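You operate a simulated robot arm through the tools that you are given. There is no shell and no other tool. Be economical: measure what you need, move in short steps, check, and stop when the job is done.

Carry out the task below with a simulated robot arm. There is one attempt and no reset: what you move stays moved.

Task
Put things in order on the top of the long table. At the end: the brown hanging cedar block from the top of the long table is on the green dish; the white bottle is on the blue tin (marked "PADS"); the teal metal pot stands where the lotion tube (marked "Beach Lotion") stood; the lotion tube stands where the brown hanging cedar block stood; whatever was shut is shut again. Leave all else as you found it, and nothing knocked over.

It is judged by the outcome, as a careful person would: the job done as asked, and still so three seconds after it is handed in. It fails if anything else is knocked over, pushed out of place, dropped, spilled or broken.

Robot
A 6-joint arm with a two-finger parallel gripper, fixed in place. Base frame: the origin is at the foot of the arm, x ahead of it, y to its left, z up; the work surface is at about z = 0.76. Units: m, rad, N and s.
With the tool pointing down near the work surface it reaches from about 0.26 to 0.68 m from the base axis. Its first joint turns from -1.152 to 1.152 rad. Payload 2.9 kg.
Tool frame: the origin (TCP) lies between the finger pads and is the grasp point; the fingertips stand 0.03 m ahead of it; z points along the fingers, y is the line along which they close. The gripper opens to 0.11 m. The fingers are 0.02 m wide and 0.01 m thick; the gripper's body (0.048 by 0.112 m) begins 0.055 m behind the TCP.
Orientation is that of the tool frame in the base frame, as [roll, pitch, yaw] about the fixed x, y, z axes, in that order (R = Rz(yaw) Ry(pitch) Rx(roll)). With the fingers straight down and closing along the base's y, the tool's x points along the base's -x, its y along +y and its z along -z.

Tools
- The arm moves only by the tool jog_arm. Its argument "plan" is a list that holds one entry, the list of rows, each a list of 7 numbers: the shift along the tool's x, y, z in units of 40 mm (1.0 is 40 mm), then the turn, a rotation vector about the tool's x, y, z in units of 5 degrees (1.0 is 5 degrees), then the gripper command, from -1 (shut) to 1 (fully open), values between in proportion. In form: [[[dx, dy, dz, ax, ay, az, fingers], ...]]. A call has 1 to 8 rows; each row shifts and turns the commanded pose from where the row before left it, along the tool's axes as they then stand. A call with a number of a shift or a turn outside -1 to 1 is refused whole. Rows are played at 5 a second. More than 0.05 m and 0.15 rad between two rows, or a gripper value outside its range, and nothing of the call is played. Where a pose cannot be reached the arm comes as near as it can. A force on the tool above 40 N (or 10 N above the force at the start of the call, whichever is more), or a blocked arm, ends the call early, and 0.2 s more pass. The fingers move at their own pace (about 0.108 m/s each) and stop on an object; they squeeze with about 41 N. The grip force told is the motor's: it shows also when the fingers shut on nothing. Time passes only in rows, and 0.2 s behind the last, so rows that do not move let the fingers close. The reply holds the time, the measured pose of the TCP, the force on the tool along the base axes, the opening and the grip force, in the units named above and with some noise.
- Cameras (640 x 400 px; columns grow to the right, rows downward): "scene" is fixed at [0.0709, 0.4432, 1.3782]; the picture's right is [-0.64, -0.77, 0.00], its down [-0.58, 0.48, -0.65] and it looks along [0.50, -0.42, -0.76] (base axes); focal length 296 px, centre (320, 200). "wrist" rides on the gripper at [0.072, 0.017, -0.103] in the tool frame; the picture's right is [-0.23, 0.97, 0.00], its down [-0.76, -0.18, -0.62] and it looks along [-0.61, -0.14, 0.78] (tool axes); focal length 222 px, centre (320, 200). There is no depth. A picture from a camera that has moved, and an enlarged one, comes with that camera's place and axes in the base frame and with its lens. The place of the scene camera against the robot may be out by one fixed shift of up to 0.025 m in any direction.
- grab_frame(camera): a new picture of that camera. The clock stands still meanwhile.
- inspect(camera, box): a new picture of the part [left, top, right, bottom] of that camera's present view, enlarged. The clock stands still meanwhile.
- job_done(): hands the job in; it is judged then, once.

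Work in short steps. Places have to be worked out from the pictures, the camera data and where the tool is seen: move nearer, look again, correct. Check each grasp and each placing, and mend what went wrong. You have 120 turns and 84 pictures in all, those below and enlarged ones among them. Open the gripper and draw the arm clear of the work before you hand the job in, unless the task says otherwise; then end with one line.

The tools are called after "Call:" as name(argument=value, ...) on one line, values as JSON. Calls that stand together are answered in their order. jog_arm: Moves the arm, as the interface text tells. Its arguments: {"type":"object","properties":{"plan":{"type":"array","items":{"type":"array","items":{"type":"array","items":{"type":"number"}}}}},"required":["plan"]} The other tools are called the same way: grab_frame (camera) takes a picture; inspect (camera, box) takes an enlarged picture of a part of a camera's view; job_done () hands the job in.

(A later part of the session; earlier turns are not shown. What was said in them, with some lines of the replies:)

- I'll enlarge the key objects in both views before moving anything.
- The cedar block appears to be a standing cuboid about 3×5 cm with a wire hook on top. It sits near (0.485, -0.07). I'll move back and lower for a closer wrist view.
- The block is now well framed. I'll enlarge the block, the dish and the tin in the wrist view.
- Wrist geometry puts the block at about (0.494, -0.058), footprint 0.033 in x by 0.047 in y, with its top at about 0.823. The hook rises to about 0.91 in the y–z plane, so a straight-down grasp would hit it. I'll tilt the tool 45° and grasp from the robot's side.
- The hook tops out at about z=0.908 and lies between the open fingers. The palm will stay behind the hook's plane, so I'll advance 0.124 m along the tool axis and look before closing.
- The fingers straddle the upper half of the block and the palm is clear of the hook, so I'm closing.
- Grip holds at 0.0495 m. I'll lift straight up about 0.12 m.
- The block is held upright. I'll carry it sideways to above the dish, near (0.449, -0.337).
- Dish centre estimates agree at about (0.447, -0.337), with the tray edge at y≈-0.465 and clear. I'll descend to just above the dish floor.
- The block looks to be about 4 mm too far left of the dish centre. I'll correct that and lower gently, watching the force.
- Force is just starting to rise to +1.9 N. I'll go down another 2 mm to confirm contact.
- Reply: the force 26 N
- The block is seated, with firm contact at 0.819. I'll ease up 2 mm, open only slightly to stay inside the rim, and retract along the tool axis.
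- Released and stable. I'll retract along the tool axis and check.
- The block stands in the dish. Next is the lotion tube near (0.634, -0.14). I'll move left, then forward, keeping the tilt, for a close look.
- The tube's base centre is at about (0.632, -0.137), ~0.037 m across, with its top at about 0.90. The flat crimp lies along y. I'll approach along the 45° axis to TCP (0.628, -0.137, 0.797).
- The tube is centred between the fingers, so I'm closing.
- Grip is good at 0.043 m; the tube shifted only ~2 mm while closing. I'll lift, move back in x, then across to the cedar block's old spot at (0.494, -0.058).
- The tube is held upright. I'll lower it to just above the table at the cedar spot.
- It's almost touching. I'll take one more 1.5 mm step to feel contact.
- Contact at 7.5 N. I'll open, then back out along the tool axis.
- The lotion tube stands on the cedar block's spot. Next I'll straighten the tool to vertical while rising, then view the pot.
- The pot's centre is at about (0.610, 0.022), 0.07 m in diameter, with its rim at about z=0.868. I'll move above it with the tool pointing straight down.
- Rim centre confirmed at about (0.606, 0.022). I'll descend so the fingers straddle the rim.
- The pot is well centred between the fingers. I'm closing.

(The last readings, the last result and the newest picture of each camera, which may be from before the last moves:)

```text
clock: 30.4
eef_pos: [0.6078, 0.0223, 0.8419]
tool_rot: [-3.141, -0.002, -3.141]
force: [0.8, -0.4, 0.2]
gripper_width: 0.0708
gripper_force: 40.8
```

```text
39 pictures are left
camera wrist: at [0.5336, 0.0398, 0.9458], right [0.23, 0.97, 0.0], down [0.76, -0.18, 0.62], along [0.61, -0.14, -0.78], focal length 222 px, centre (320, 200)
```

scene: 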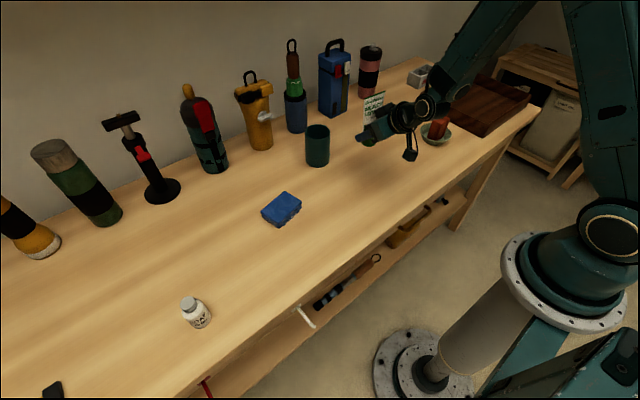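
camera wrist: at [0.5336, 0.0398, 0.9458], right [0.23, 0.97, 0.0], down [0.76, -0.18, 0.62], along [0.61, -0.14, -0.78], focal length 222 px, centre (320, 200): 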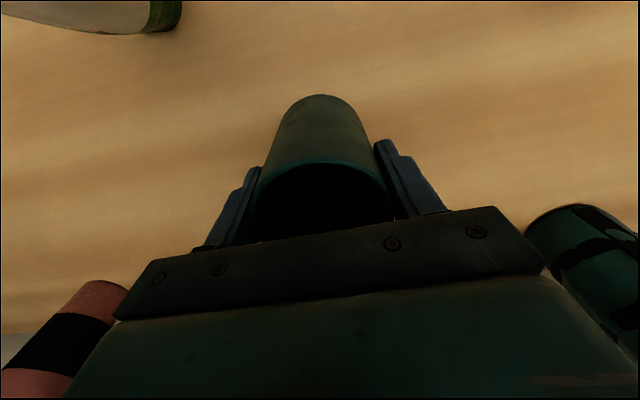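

Gripped at 0.0708 m. I'll lift 0.08 m and carry the pot to the lotion tube's old spot at (0.632, -0.139).

Call:
jog_arm(plan=[[[0, 0, -0.5, 0, 0, 0, -1], [0, 0, -1, 0, 0, 0, -1], [0, 0, -0.5, 0, 0, 0, -1], [-0.13, -0.9, 0, 0, 0, 0, -1], [-0.13, -1, 0, 0, 0, 0, -1], [-0.13, -1, 0, 0, 0, 0, -1], [-0.13, -1, 0, 0, 0, 0, -1], [0, -0.13, 0, 0, 0, 0, -1]]])

Call:
grab_frame(camera="wrist")

Call:
inspect(camera="scene", box=[280, 40, 460, 180])

```text
clock: 32.2
eef_pos: [0.6263, -0.1368, 0.9219]
tool_rot: [3.14, 0.0, -3.141]
force: [0.2, 0.3, -2.2]
gripper_width: 0.071
gripper_force: 40.8
```

```text
38 pictures are left
camera wrist: at [0.5545, -0.1199, 1.0263], right [0.23, 0.97, 0.0], down [0.76, -0.18, 0.62], along [0.61, -0.14, -0.78], focal length 222 px, centre (320, 200)
```

wrist: 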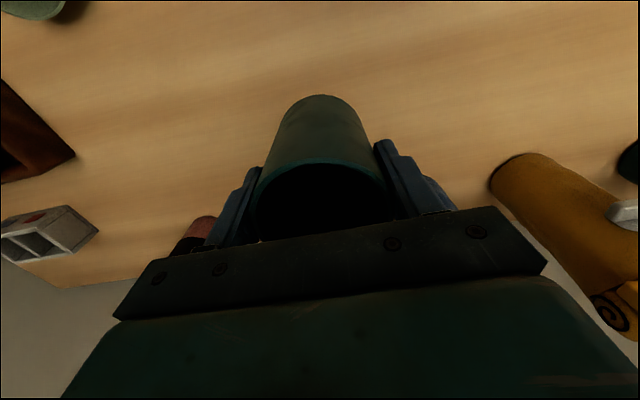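

```text
2.86 times, centred on (370, 110) of scene
camera zoom: at [0.071, 0.4432, 1.3782], right [-0.64, -0.77, 0.0], down [-0.58, 0.48, -0.65], along [0.5, -0.42, -0.76], focal length 847 px, centre (177, 457)
```

zoom: 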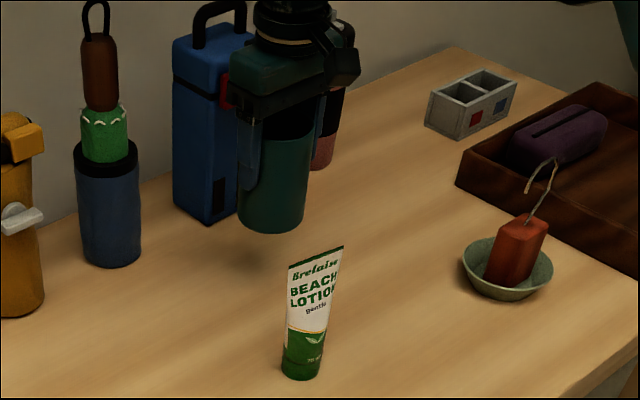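

Call:
jog_arm(plan=[[[-0.07, -0.05, 0.6, 0, 0, 0, -1], [0, 0, 0.7, 0, 0, 0, -1], [0, 0, 0.5, 0, 0, 0, -1], [0, 0, 0.1, 0, 0, 0, -1], [0, 0, 0, 0, 0, 0, -1]]])

```text
clock: 33.4
eef_pos: [0.6289, -0.1384, 0.8459]
tool_rot: [3.141, 0.001, 3.141]
force: [-0.2, -0.4, -1.8]
gripper_width: 0.0709
gripper_force: 40.8
```

Call:
jog_arm(plan=[[[0, 0, 0.06, 0, 0, 0, -1], [0, 0, 0.04, 0, 0, 0, -1], [0, 0, 0.03, 0, 0, 0, -1], [0, 0, 0, 0, 0, 0, -1]]])

```text
clock: 34.4
eef_pos: [0.6286, -0.1406, 0.841]
tool_rot: [3.141, 0.002, -3.141]
force: [-4.9, 1.8, 13.7]
gripper_width: 0.0709
gripper_force: 41.4
```

The pot has touched the table. I'll ease off slightly, open, and rise straight up.

Call:
jog_arm(plan=[[[0, 0, -0.02, 0, 0, 0, -1], [0, 0, 0, 0, 0, 0, 0.6], [0, 0, 0, 0, 0, 0, 1], [0, 0, 0, 0, 0, 0, 1], [0, 0, -0.6, 0, 0, 0, 1], [0, 0, -1, 0, 0, 0, 1], [0, 0, -1, 0, 0, 0, 1], [0, 0, -0.6, 0, 0, 0, 1]]])

Call:
grab_frame(camera="wrist")

Call:
inspect(camera="scene", box=[280, 40, 460, 180])

```text
clock: 36.2
eef_pos: [0.6269, -0.1388, 0.9702]
tool_rot: [-3.141, 0.0, 3.141]
force: [-0.1, 0.6, -0.4]
gripper_width: 0.1104
gripper_force: 0.1
```

```text
36 pictures are left
camera wrist: at [0.5544, -0.1213, 1.0729], right [0.23, 0.97, 0.0], down [0.76, -0.18, 0.62], along [0.61, -0.14, -0.78], focal length 222 px, centre (320, 200)
```

wrist: 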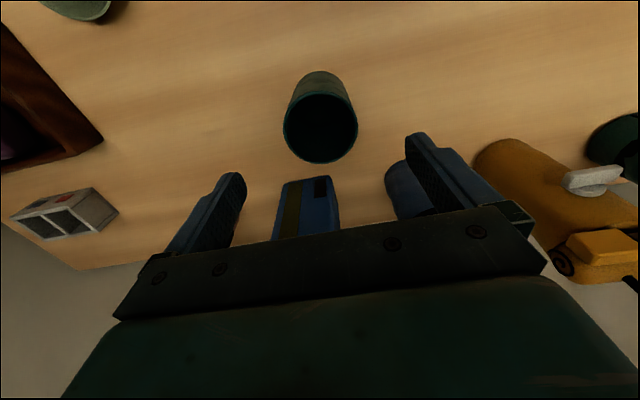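

```text
2.86 times, centred on (370, 110) of scene
camera zoom: at [0.0709, 0.4432, 1.3782], right [-0.64, -0.77, 0.0], down [-0.58, 0.48, -0.65], along [0.5, -0.42, -0.76], focal length 847 px, centre (177, 457)
```

zoom: 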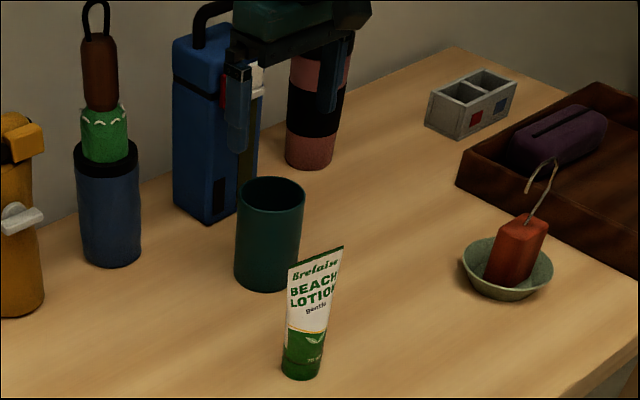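

The pot stands on the lotion spot. Tin centre is at about (0.513, 0.222), and the bottle should be near (0.39, 0.52). I'll travel to view the bottle, rising a little first.

Call:
jog_arm(plan=[[[1, 0.3, -0.3, 0, 0, 0, 1], [1, 0.6, -0.3, 0, 0, 0, 1], [1, 0.6, 0, 0, 0, 0, 1], [0.7, 0.98, 0, 0, 0, 0, 1], [0.7, 0.98, 0, 0, 0, 0, 1], [0.7, 0.98, 0, 0, 0, 0, 1], [0.7, 0.98, 0, 0, 0, 0, 1], [0.7, 0.98, 0, 0, 0, 0, 1]]])

Call:
jog_arm(plan=[[[0, 1, 0, 0, 0, 0, 1], [0, 1, 0, 0, 0, 0, 1], [0, 1, 0, 0, 0, 0, 1], [0, 1, 0, 0, 0, 0, 1], [0, 1, 0, 0, 0, 0, 1], [0, 1, 0, 0, 0, 0, 1], [0, 1, 0, 0, 0, 0, 1], [0, 1, 0.5, 0, 0, 0, 1]]])

Call:
grab_frame(camera="wrist")

```text
clock: 38.0
eef_pos: [0.3663, 0.114, 0.9938]
tool_rot: [-3.141, 0.0, 3.14]
force: [-0.7, 0.0, 0.0]
gripper_width: 0.1101
gripper_force: 0.0
```

```text
clock: 39.8
eef_pos: [0.3615, 0.4389, 0.9712]
tool_rot: [3.141, 0.0, -3.141]
force: [-0.9, 0.5, 0.0]
gripper_width: 0.1098
gripper_force: 0.2
```

```text
34 pictures are left
camera wrist: at [0.2902, 0.456, 1.0747], right [0.23, 0.97, 0.0], down [0.76, -0.18, 0.62], along [0.61, -0.14, -0.78], focal length 222 px, centre (320, 200)
```

wrist: 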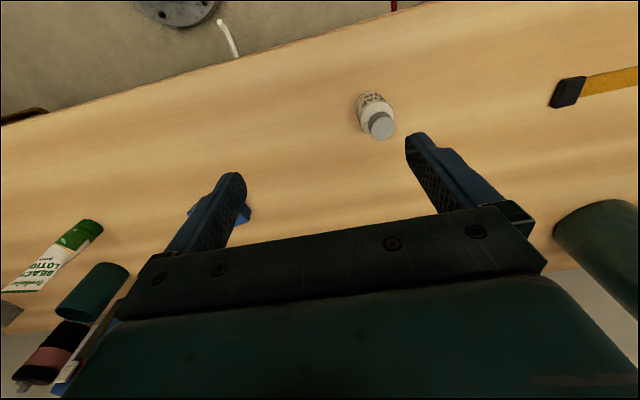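

Call:
inspect(camera="wrist", box=[335, 80, 415, 150])

```text
5.71 times, centred on (375, 115) of wrist
camera zoom: at [0.2902, 0.456, 1.0747], right [0.23, 0.97, 0.0], down [0.76, -0.18, 0.62], along [0.61, -0.14, -0.78], focal length 1269 px, centre (6, 686)
```

zoom: 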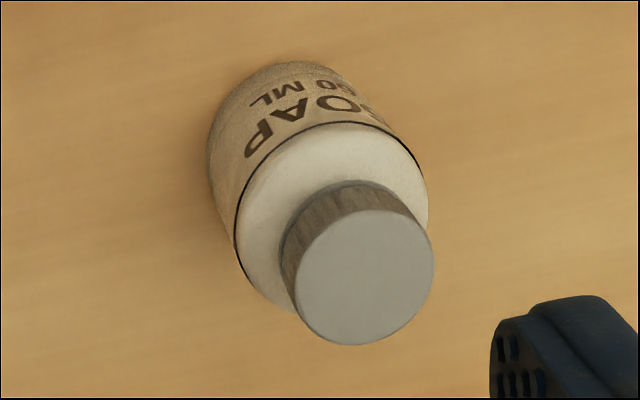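

Bottle estimate is about (0.394, 0.502), ~0.04 m in diameter, with its cap top at about 0.84. I'll move above it and re-measure.

Call:
jog_arm(plan=[[[-0.4, 0.76, 0.4, 0, 0, 0, 1], [-0.41, 0.77, 0.4, 0, 0, 0, 1], [0, 0, 0, 0, 0, 0, 1]]])

Call:
inspect(camera="wrist", box=[200, 20, 440, 220])

```text
clock: 40.6
eef_pos: [0.3971, 0.4976, 0.9395]
tool_rot: [-3.141, 0.001, -3.14]
force: [0.1, 0.5, -0.8]
gripper_width: 0.1098
gripper_force: 0.0
```

```text
2.00 times, centred on (320, 120) of wrist
camera zoom: at [0.3243, 0.5144, 1.0438], right [0.23, 0.97, 0.0], down [0.76, -0.18, 0.62], along [0.61, -0.14, -0.78], focal length 444 px, centre (320, 360)
```

zoom: 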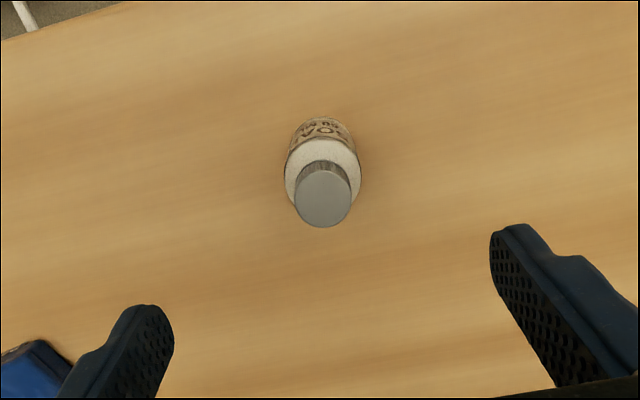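

Bottle centre refined to (0.394, 0.501), cap top at about 0.834. I'll descend to TCP z≈0.797 around the body.

Call:
jog_arm(plan=[[[0.04, 0.04, 0.89, 0, 0, 0, 1], [0.04, 0.04, 0.89, 0, 0, 0, 1], [0, 0, 0.89, 0, 0, 0, 1], [0, 0, 0.89, 0, 0, 0, 1], [0, 0, 0, 0, 0, 0, 1]]])

Call:
grab_frame(camera="wrist")

Call:
inspect(camera="scene", box=[120, 240, 280, 370])

```text
clock: 41.8
eef_pos: [0.3918, 0.4983, 0.7971]
tool_rot: [-3.141, 0.0, -3.141]
force: [0.5, -0.6, 0.1]
gripper_width: 0.11
gripper_force: 0.0
```

```text
31 pictures are left
camera wrist: at [0.3199, 0.5159, 0.9009], right [0.23, 0.97, 0.0], down [0.76, -0.18, 0.62], along [0.61, -0.14, -0.78], focal length 222 px, centre (320, 200)
```

wrist: 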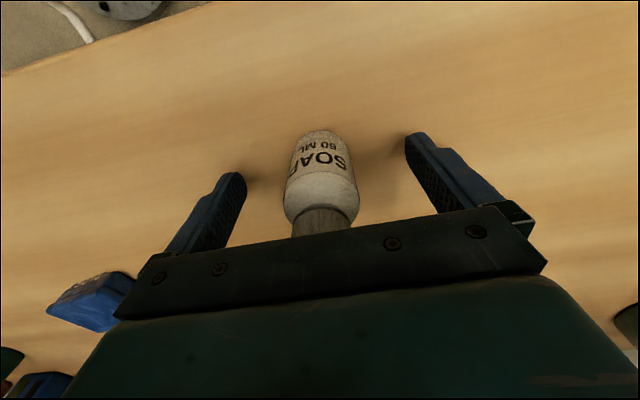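

```text
3.08 times, centred on (200, 305) of scene
camera zoom: at [0.0709, 0.4432, 1.3782], right [-0.64, -0.77, 0.0], down [-0.58, 0.48, -0.65], along [0.5, -0.42, -0.76], focal length 912 px, centre (689, -123)
```

zoom: 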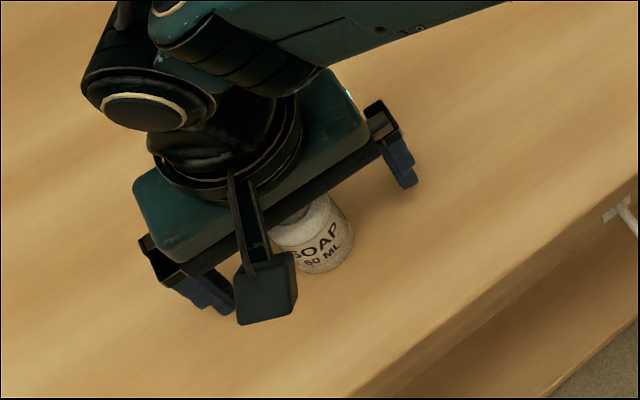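

Centred. I'm closing on the bottle.

Call:
jog_arm(plan=[[[0, 0, 0, 0, 0, 0, -1], [0, 0, 0, 0, 0, 0, -1], [0, 0, 0, 0, 0, 0, -1], [0, 0, 0, 0, 0, 0, -1]]])

Call:
jog_arm(plan=[[[0, 0, -0.4, 0, 0, 0, -1], [0, 0, -0.9, 0, 0, 0, -1], [0, 0, -0.9, 0, 0, 0, -1]]])

Call:
grab_frame(camera="wrist")

```text
clock: 42.8
eef_pos: [0.3923, 0.4988, 0.7974]
tool_rot: [3.14, 0.0, 3.14]
force: [0.1, -0.3, -0.6]
gripper_width: 0.0367
gripper_force: 40.8
```

```text
clock: 43.6
eef_pos: [0.3954, 0.5011, 0.8875]
tool_rot: [-3.141, 0.001, -3.141]
force: [0.4, -0.4, -0.8]
gripper_width: 0.0365
gripper_force: 41.2
```

```text
29 pictures are left
camera wrist: at [0.3228, 0.5184, 0.9909], right [0.23, 0.97, 0.0], down [0.76, -0.18, 0.62], along [0.61, -0.14, -0.78], focal length 222 px, centre (320, 200)
```

wrist: 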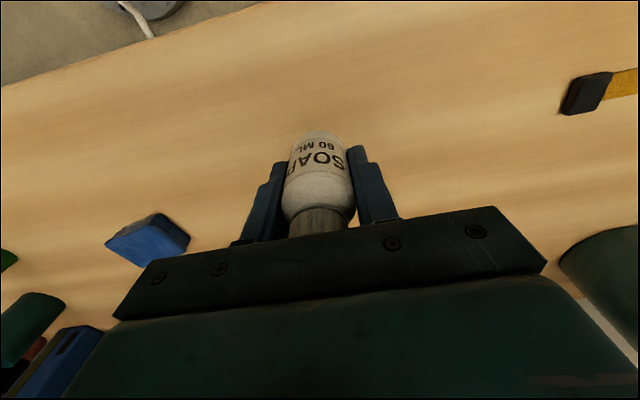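

The bottle is held well. I'll carry it to above the tin, around (0.513, 0.222).

Call:
jog_arm(plan=[[[-0.2, -0.5, 0, 0, 0, 0, -1], [-0.4, -0.95, 0, 0, 0, 0, -1], [-0.4, -0.95, 0, 0, 0, 0, -1], [-0.4, -0.95, 0, 0, 0, 0, -1], [-0.4, -0.95, 0, 0, 0, 0, -1], [-0.4, -0.95, 0, 0, 0, 0, -1], [-0.4, -0.95, 0, 0, 0, 0, -1], [-0.3, -0.6, 0, 0, 0, 0, -1]]])

Call:
grab_frame(camera="wrist")

Call:
inspect(camera="scene", box=[200, 130, 360, 260])

```text
clock: 45.4
eef_pos: [0.5129, 0.2308, 0.8827]
tool_rot: [3.141, 0.0, -3.141]
force: [-0.9, -0.5, -0.7]
gripper_width: 0.0367
gripper_force: 40.7
```

```text
28 pictures are left
camera wrist: at [0.4419, 0.2474, 0.9872], right [0.23, 0.97, 0.0], down [0.76, -0.18, 0.62], along [0.61, -0.14, -0.78], focal length 222 px, centre (320, 200)
```

wrist: 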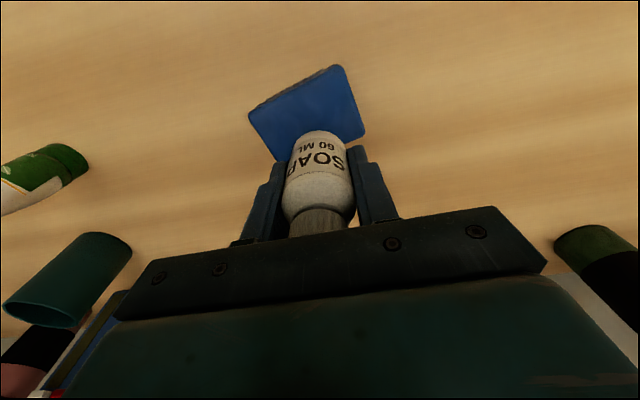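

```text
3.08 times, centred on (280, 195) of scene
camera zoom: at [0.0709, 0.4432, 1.3782], right [-0.64, -0.77, 0.0], down [-0.58, 0.48, -0.65], along [0.5, -0.42, -0.76], focal length 912 px, centre (443, 215)
```

zoom: 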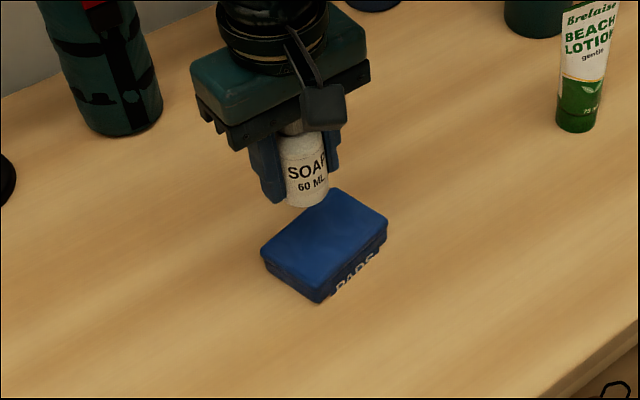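

The tin's top-face centre comes out at (0.508, 0.220). I'll correct laterally and lower to slightly above it.

Call:
jog_arm(plan=[[[0.12, -0.27, 0.3, 0, 0, 0, -1], [0, 0, 0.5, 0, 0, 0, -1], [0, 0, 0.35, 0, 0, 0, -1], [0, 0, 0, 0, 0, 0, -1]]])

Call:
grab_frame(camera="wrist")

Call:
inspect(camera="scene", box=[230, 150, 330, 240])

```text
clock: 46.4
eef_pos: [0.5088, 0.2206, 0.8418]
tool_rot: [-3.141, 0.001, 3.141]
force: [0.7, 0.2, -0.8]
gripper_width: 0.0366
gripper_force: 40.9
```

```text
26 pictures are left
camera wrist: at [0.4372, 0.2378, 0.9445], right [0.23, 0.97, 0.0], down [0.76, -0.18, 0.62], along [0.61, -0.14, -0.78], focal length 222 px, centre (320, 200)
```

wrist: 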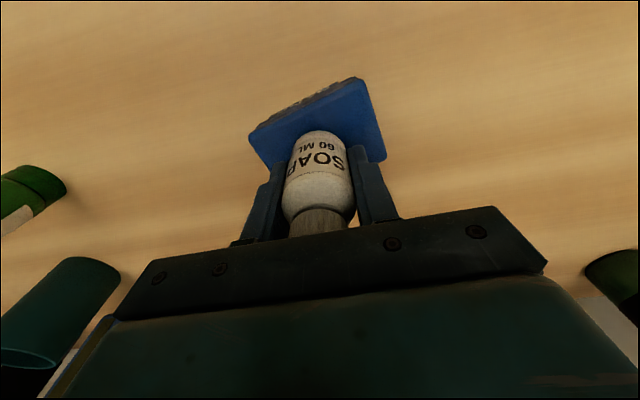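

```text
4.44 times, centred on (280, 195) of scene
camera zoom: at [0.0709, 0.4432, 1.3782], right [-0.64, -0.77, 0.0], down [-0.58, 0.48, -0.65], along [0.5, -0.42, -0.76], focal length 1318 px, centre (498, 222)
```

zoom: 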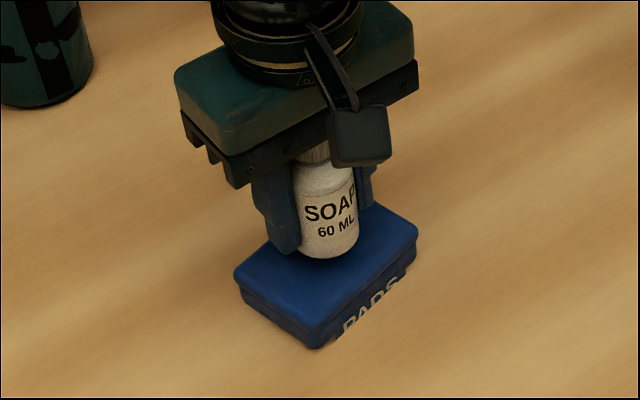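

Alignment looks good. I'll lower gently while feeling for contact.

Call:
jog_arm(plan=[[[0, 0, 0.15, 0, 0, 0, -1], [0, 0, 0.15, 0, 0, 0, -1], [0, 0, 0.05, 0, 0, 0, -1], [0, 0, 0, 0, 0, 0, -1]]])

```text
clock: 47.4
eef_pos: [0.5101, 0.219, 0.8265]
tool_rot: [3.14, 0.001, -3.141]
force: [-0.5, -0.9, -1.2]
gripper_width: 0.0366
gripper_force: 40.9
```

Call:
jog_arm(plan=[[[0, 0, 0.05, 0, 0, 0, -1], [0, 0, 0.04, 0, 0, 0, -1], [0, 0, 0, 0, 0, 0, -1]]])

Call:
inspect(camera="wrist", box=[220, 60, 420, 220])

```text
clock: 48.1
eef_pos: [0.5106, 0.2189, 0.8271]
tool_rot: [3.14, 0.002, 3.141]
force: [-0.1, -0.4, 5.2]
gripper_width: 0.0368
gripper_force: 41.1
stopped in row 3: the force on the tool passed its limit (the readings are from after the stop); the commanded pose is now the measured one
```

```text
2.50 times, centred on (320, 140) of wrist
camera zoom: at [0.4386, 0.2363, 0.931], right [0.23, 0.97, 0.0], down [0.76, -0.18, 0.63], along [0.61, -0.14, -0.78], focal length 555 px, centre (320, 350)
```

zoom: 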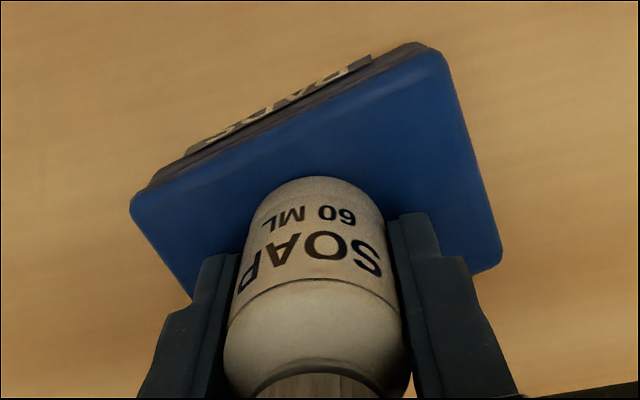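

The bottle is seated on the tin. I'll open and rise straight up.

Call:
jog_arm(plan=[[[0, 0, 0, 0, 0, 0, -0.1], [0, 0, 0, 0, 0, 0, 0.6], [0, 0, 0, 0, 0, 0, 0.6], [0, 0, -0.5, 0, 0, 0, 0.6], [0, 0, -0.9, 0, 0, 0, 0.6], [0, 0, -1, 0, 0, 0, 0.6], [0, 0, -1, 0, 0, 0, 1]]])

Call:
inspect(camera="scene", box=[230, 150, 330, 240])

Call:
grab_frame(camera="wrist")

```text
clock: 49.7
eef_pos: [0.5117, 0.2201, 0.964]
tool_rot: [-3.141, 0.002, 3.141]
force: [0.2, 0.2, 0.3]
gripper_width: 0.1103
gripper_force: 0.1
```

```text
4.44 times, centred on (280, 195) of scene
camera zoom: at [0.0709, 0.4432, 1.3782], right [-0.64, -0.77, 0.0], down [-0.58, 0.48, -0.65], along [0.5, -0.42, -0.76], focal length 1318 px, centre (498, 222)
```

zoom: 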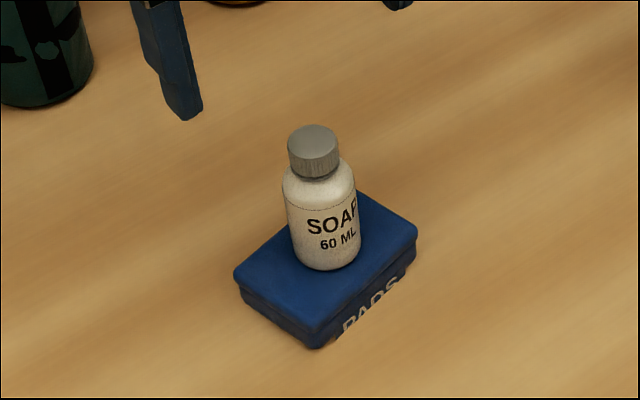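

```text
22 pictures are left
camera wrist: at [0.4386, 0.2375, 1.0676], right [0.23, 0.97, 0.0], down [0.76, -0.18, 0.62], along [0.61, -0.14, -0.78], focal length 222 px, centre (320, 200)
```

wrist: 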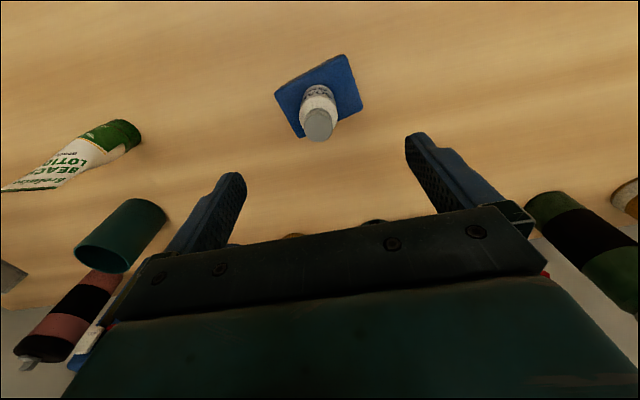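

The bottle stands on the tin. I'll retreat up and back, then check the whole scene.

Call:
jog_arm(plan=[[[0, 0, -1, 0, 0, 0, 1], [0.5, 0, -1, 0, 0, 0, 1], [1, 0, -0.2, 0, 0, 0, 1], [1, 0, 0, 0, 0, 0, 1], [0.5, 0, 0, 0, 0, 0, 1]]])

Call:
grab_frame(camera="scene")

Call:
inspect(camera="scene", box=[380, 80, 480, 160])

```text
clock: 50.9
eef_pos: [0.3891, 0.2195, 1.049]
tool_rot: [3.141, 0.003, 3.141]
force: [-1.0, 0.5, 0.7]
gripper_width: 0.11
gripper_force: 0.1
```

```text
21 pictures are left
```

scene: 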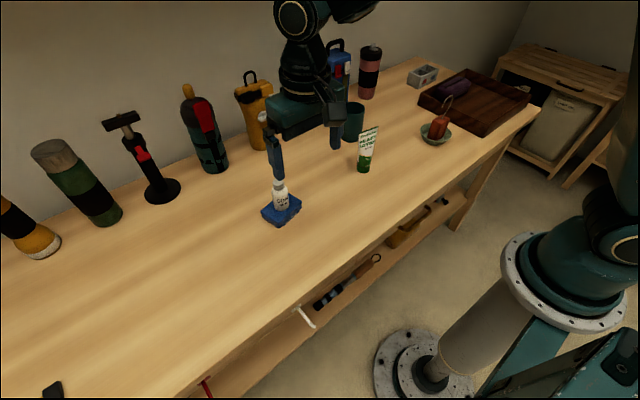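

```text
5.00 times, centred on (430, 120) of scene
camera zoom: at [0.0709, 0.4432, 1.3782], right [-0.64, -0.77, 0.0], down [-0.58, 0.48, -0.65], along [0.5, -0.42, -0.76], focal length 1482 px, centre (-230, 600)
```

zoom: 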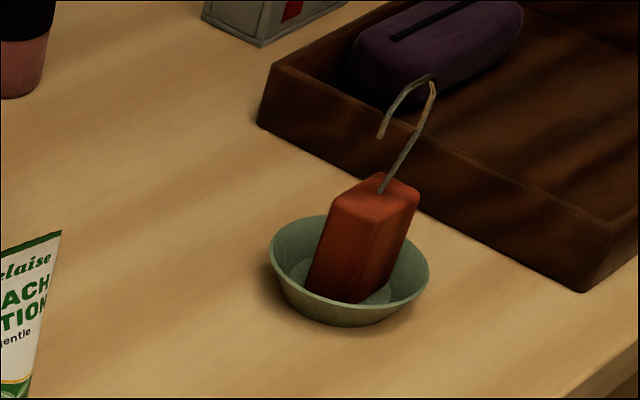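

The final view shows all four items in place and upright, nothing else disturbed, and the arm clear with the gripper open. I'm handing in.

Call:
job_done()

```text
The job is handed in.
```

The job is handed in: the cedar block is in the green dish, the bottle is on the PADS tin, the teal pot is on the lotion tube's old spot, and the tube is on the cedar block's old spot. Nothing was knocked over, nothing shut was opened, and the placed positions are good to within about 5 mm by my camera estimates.
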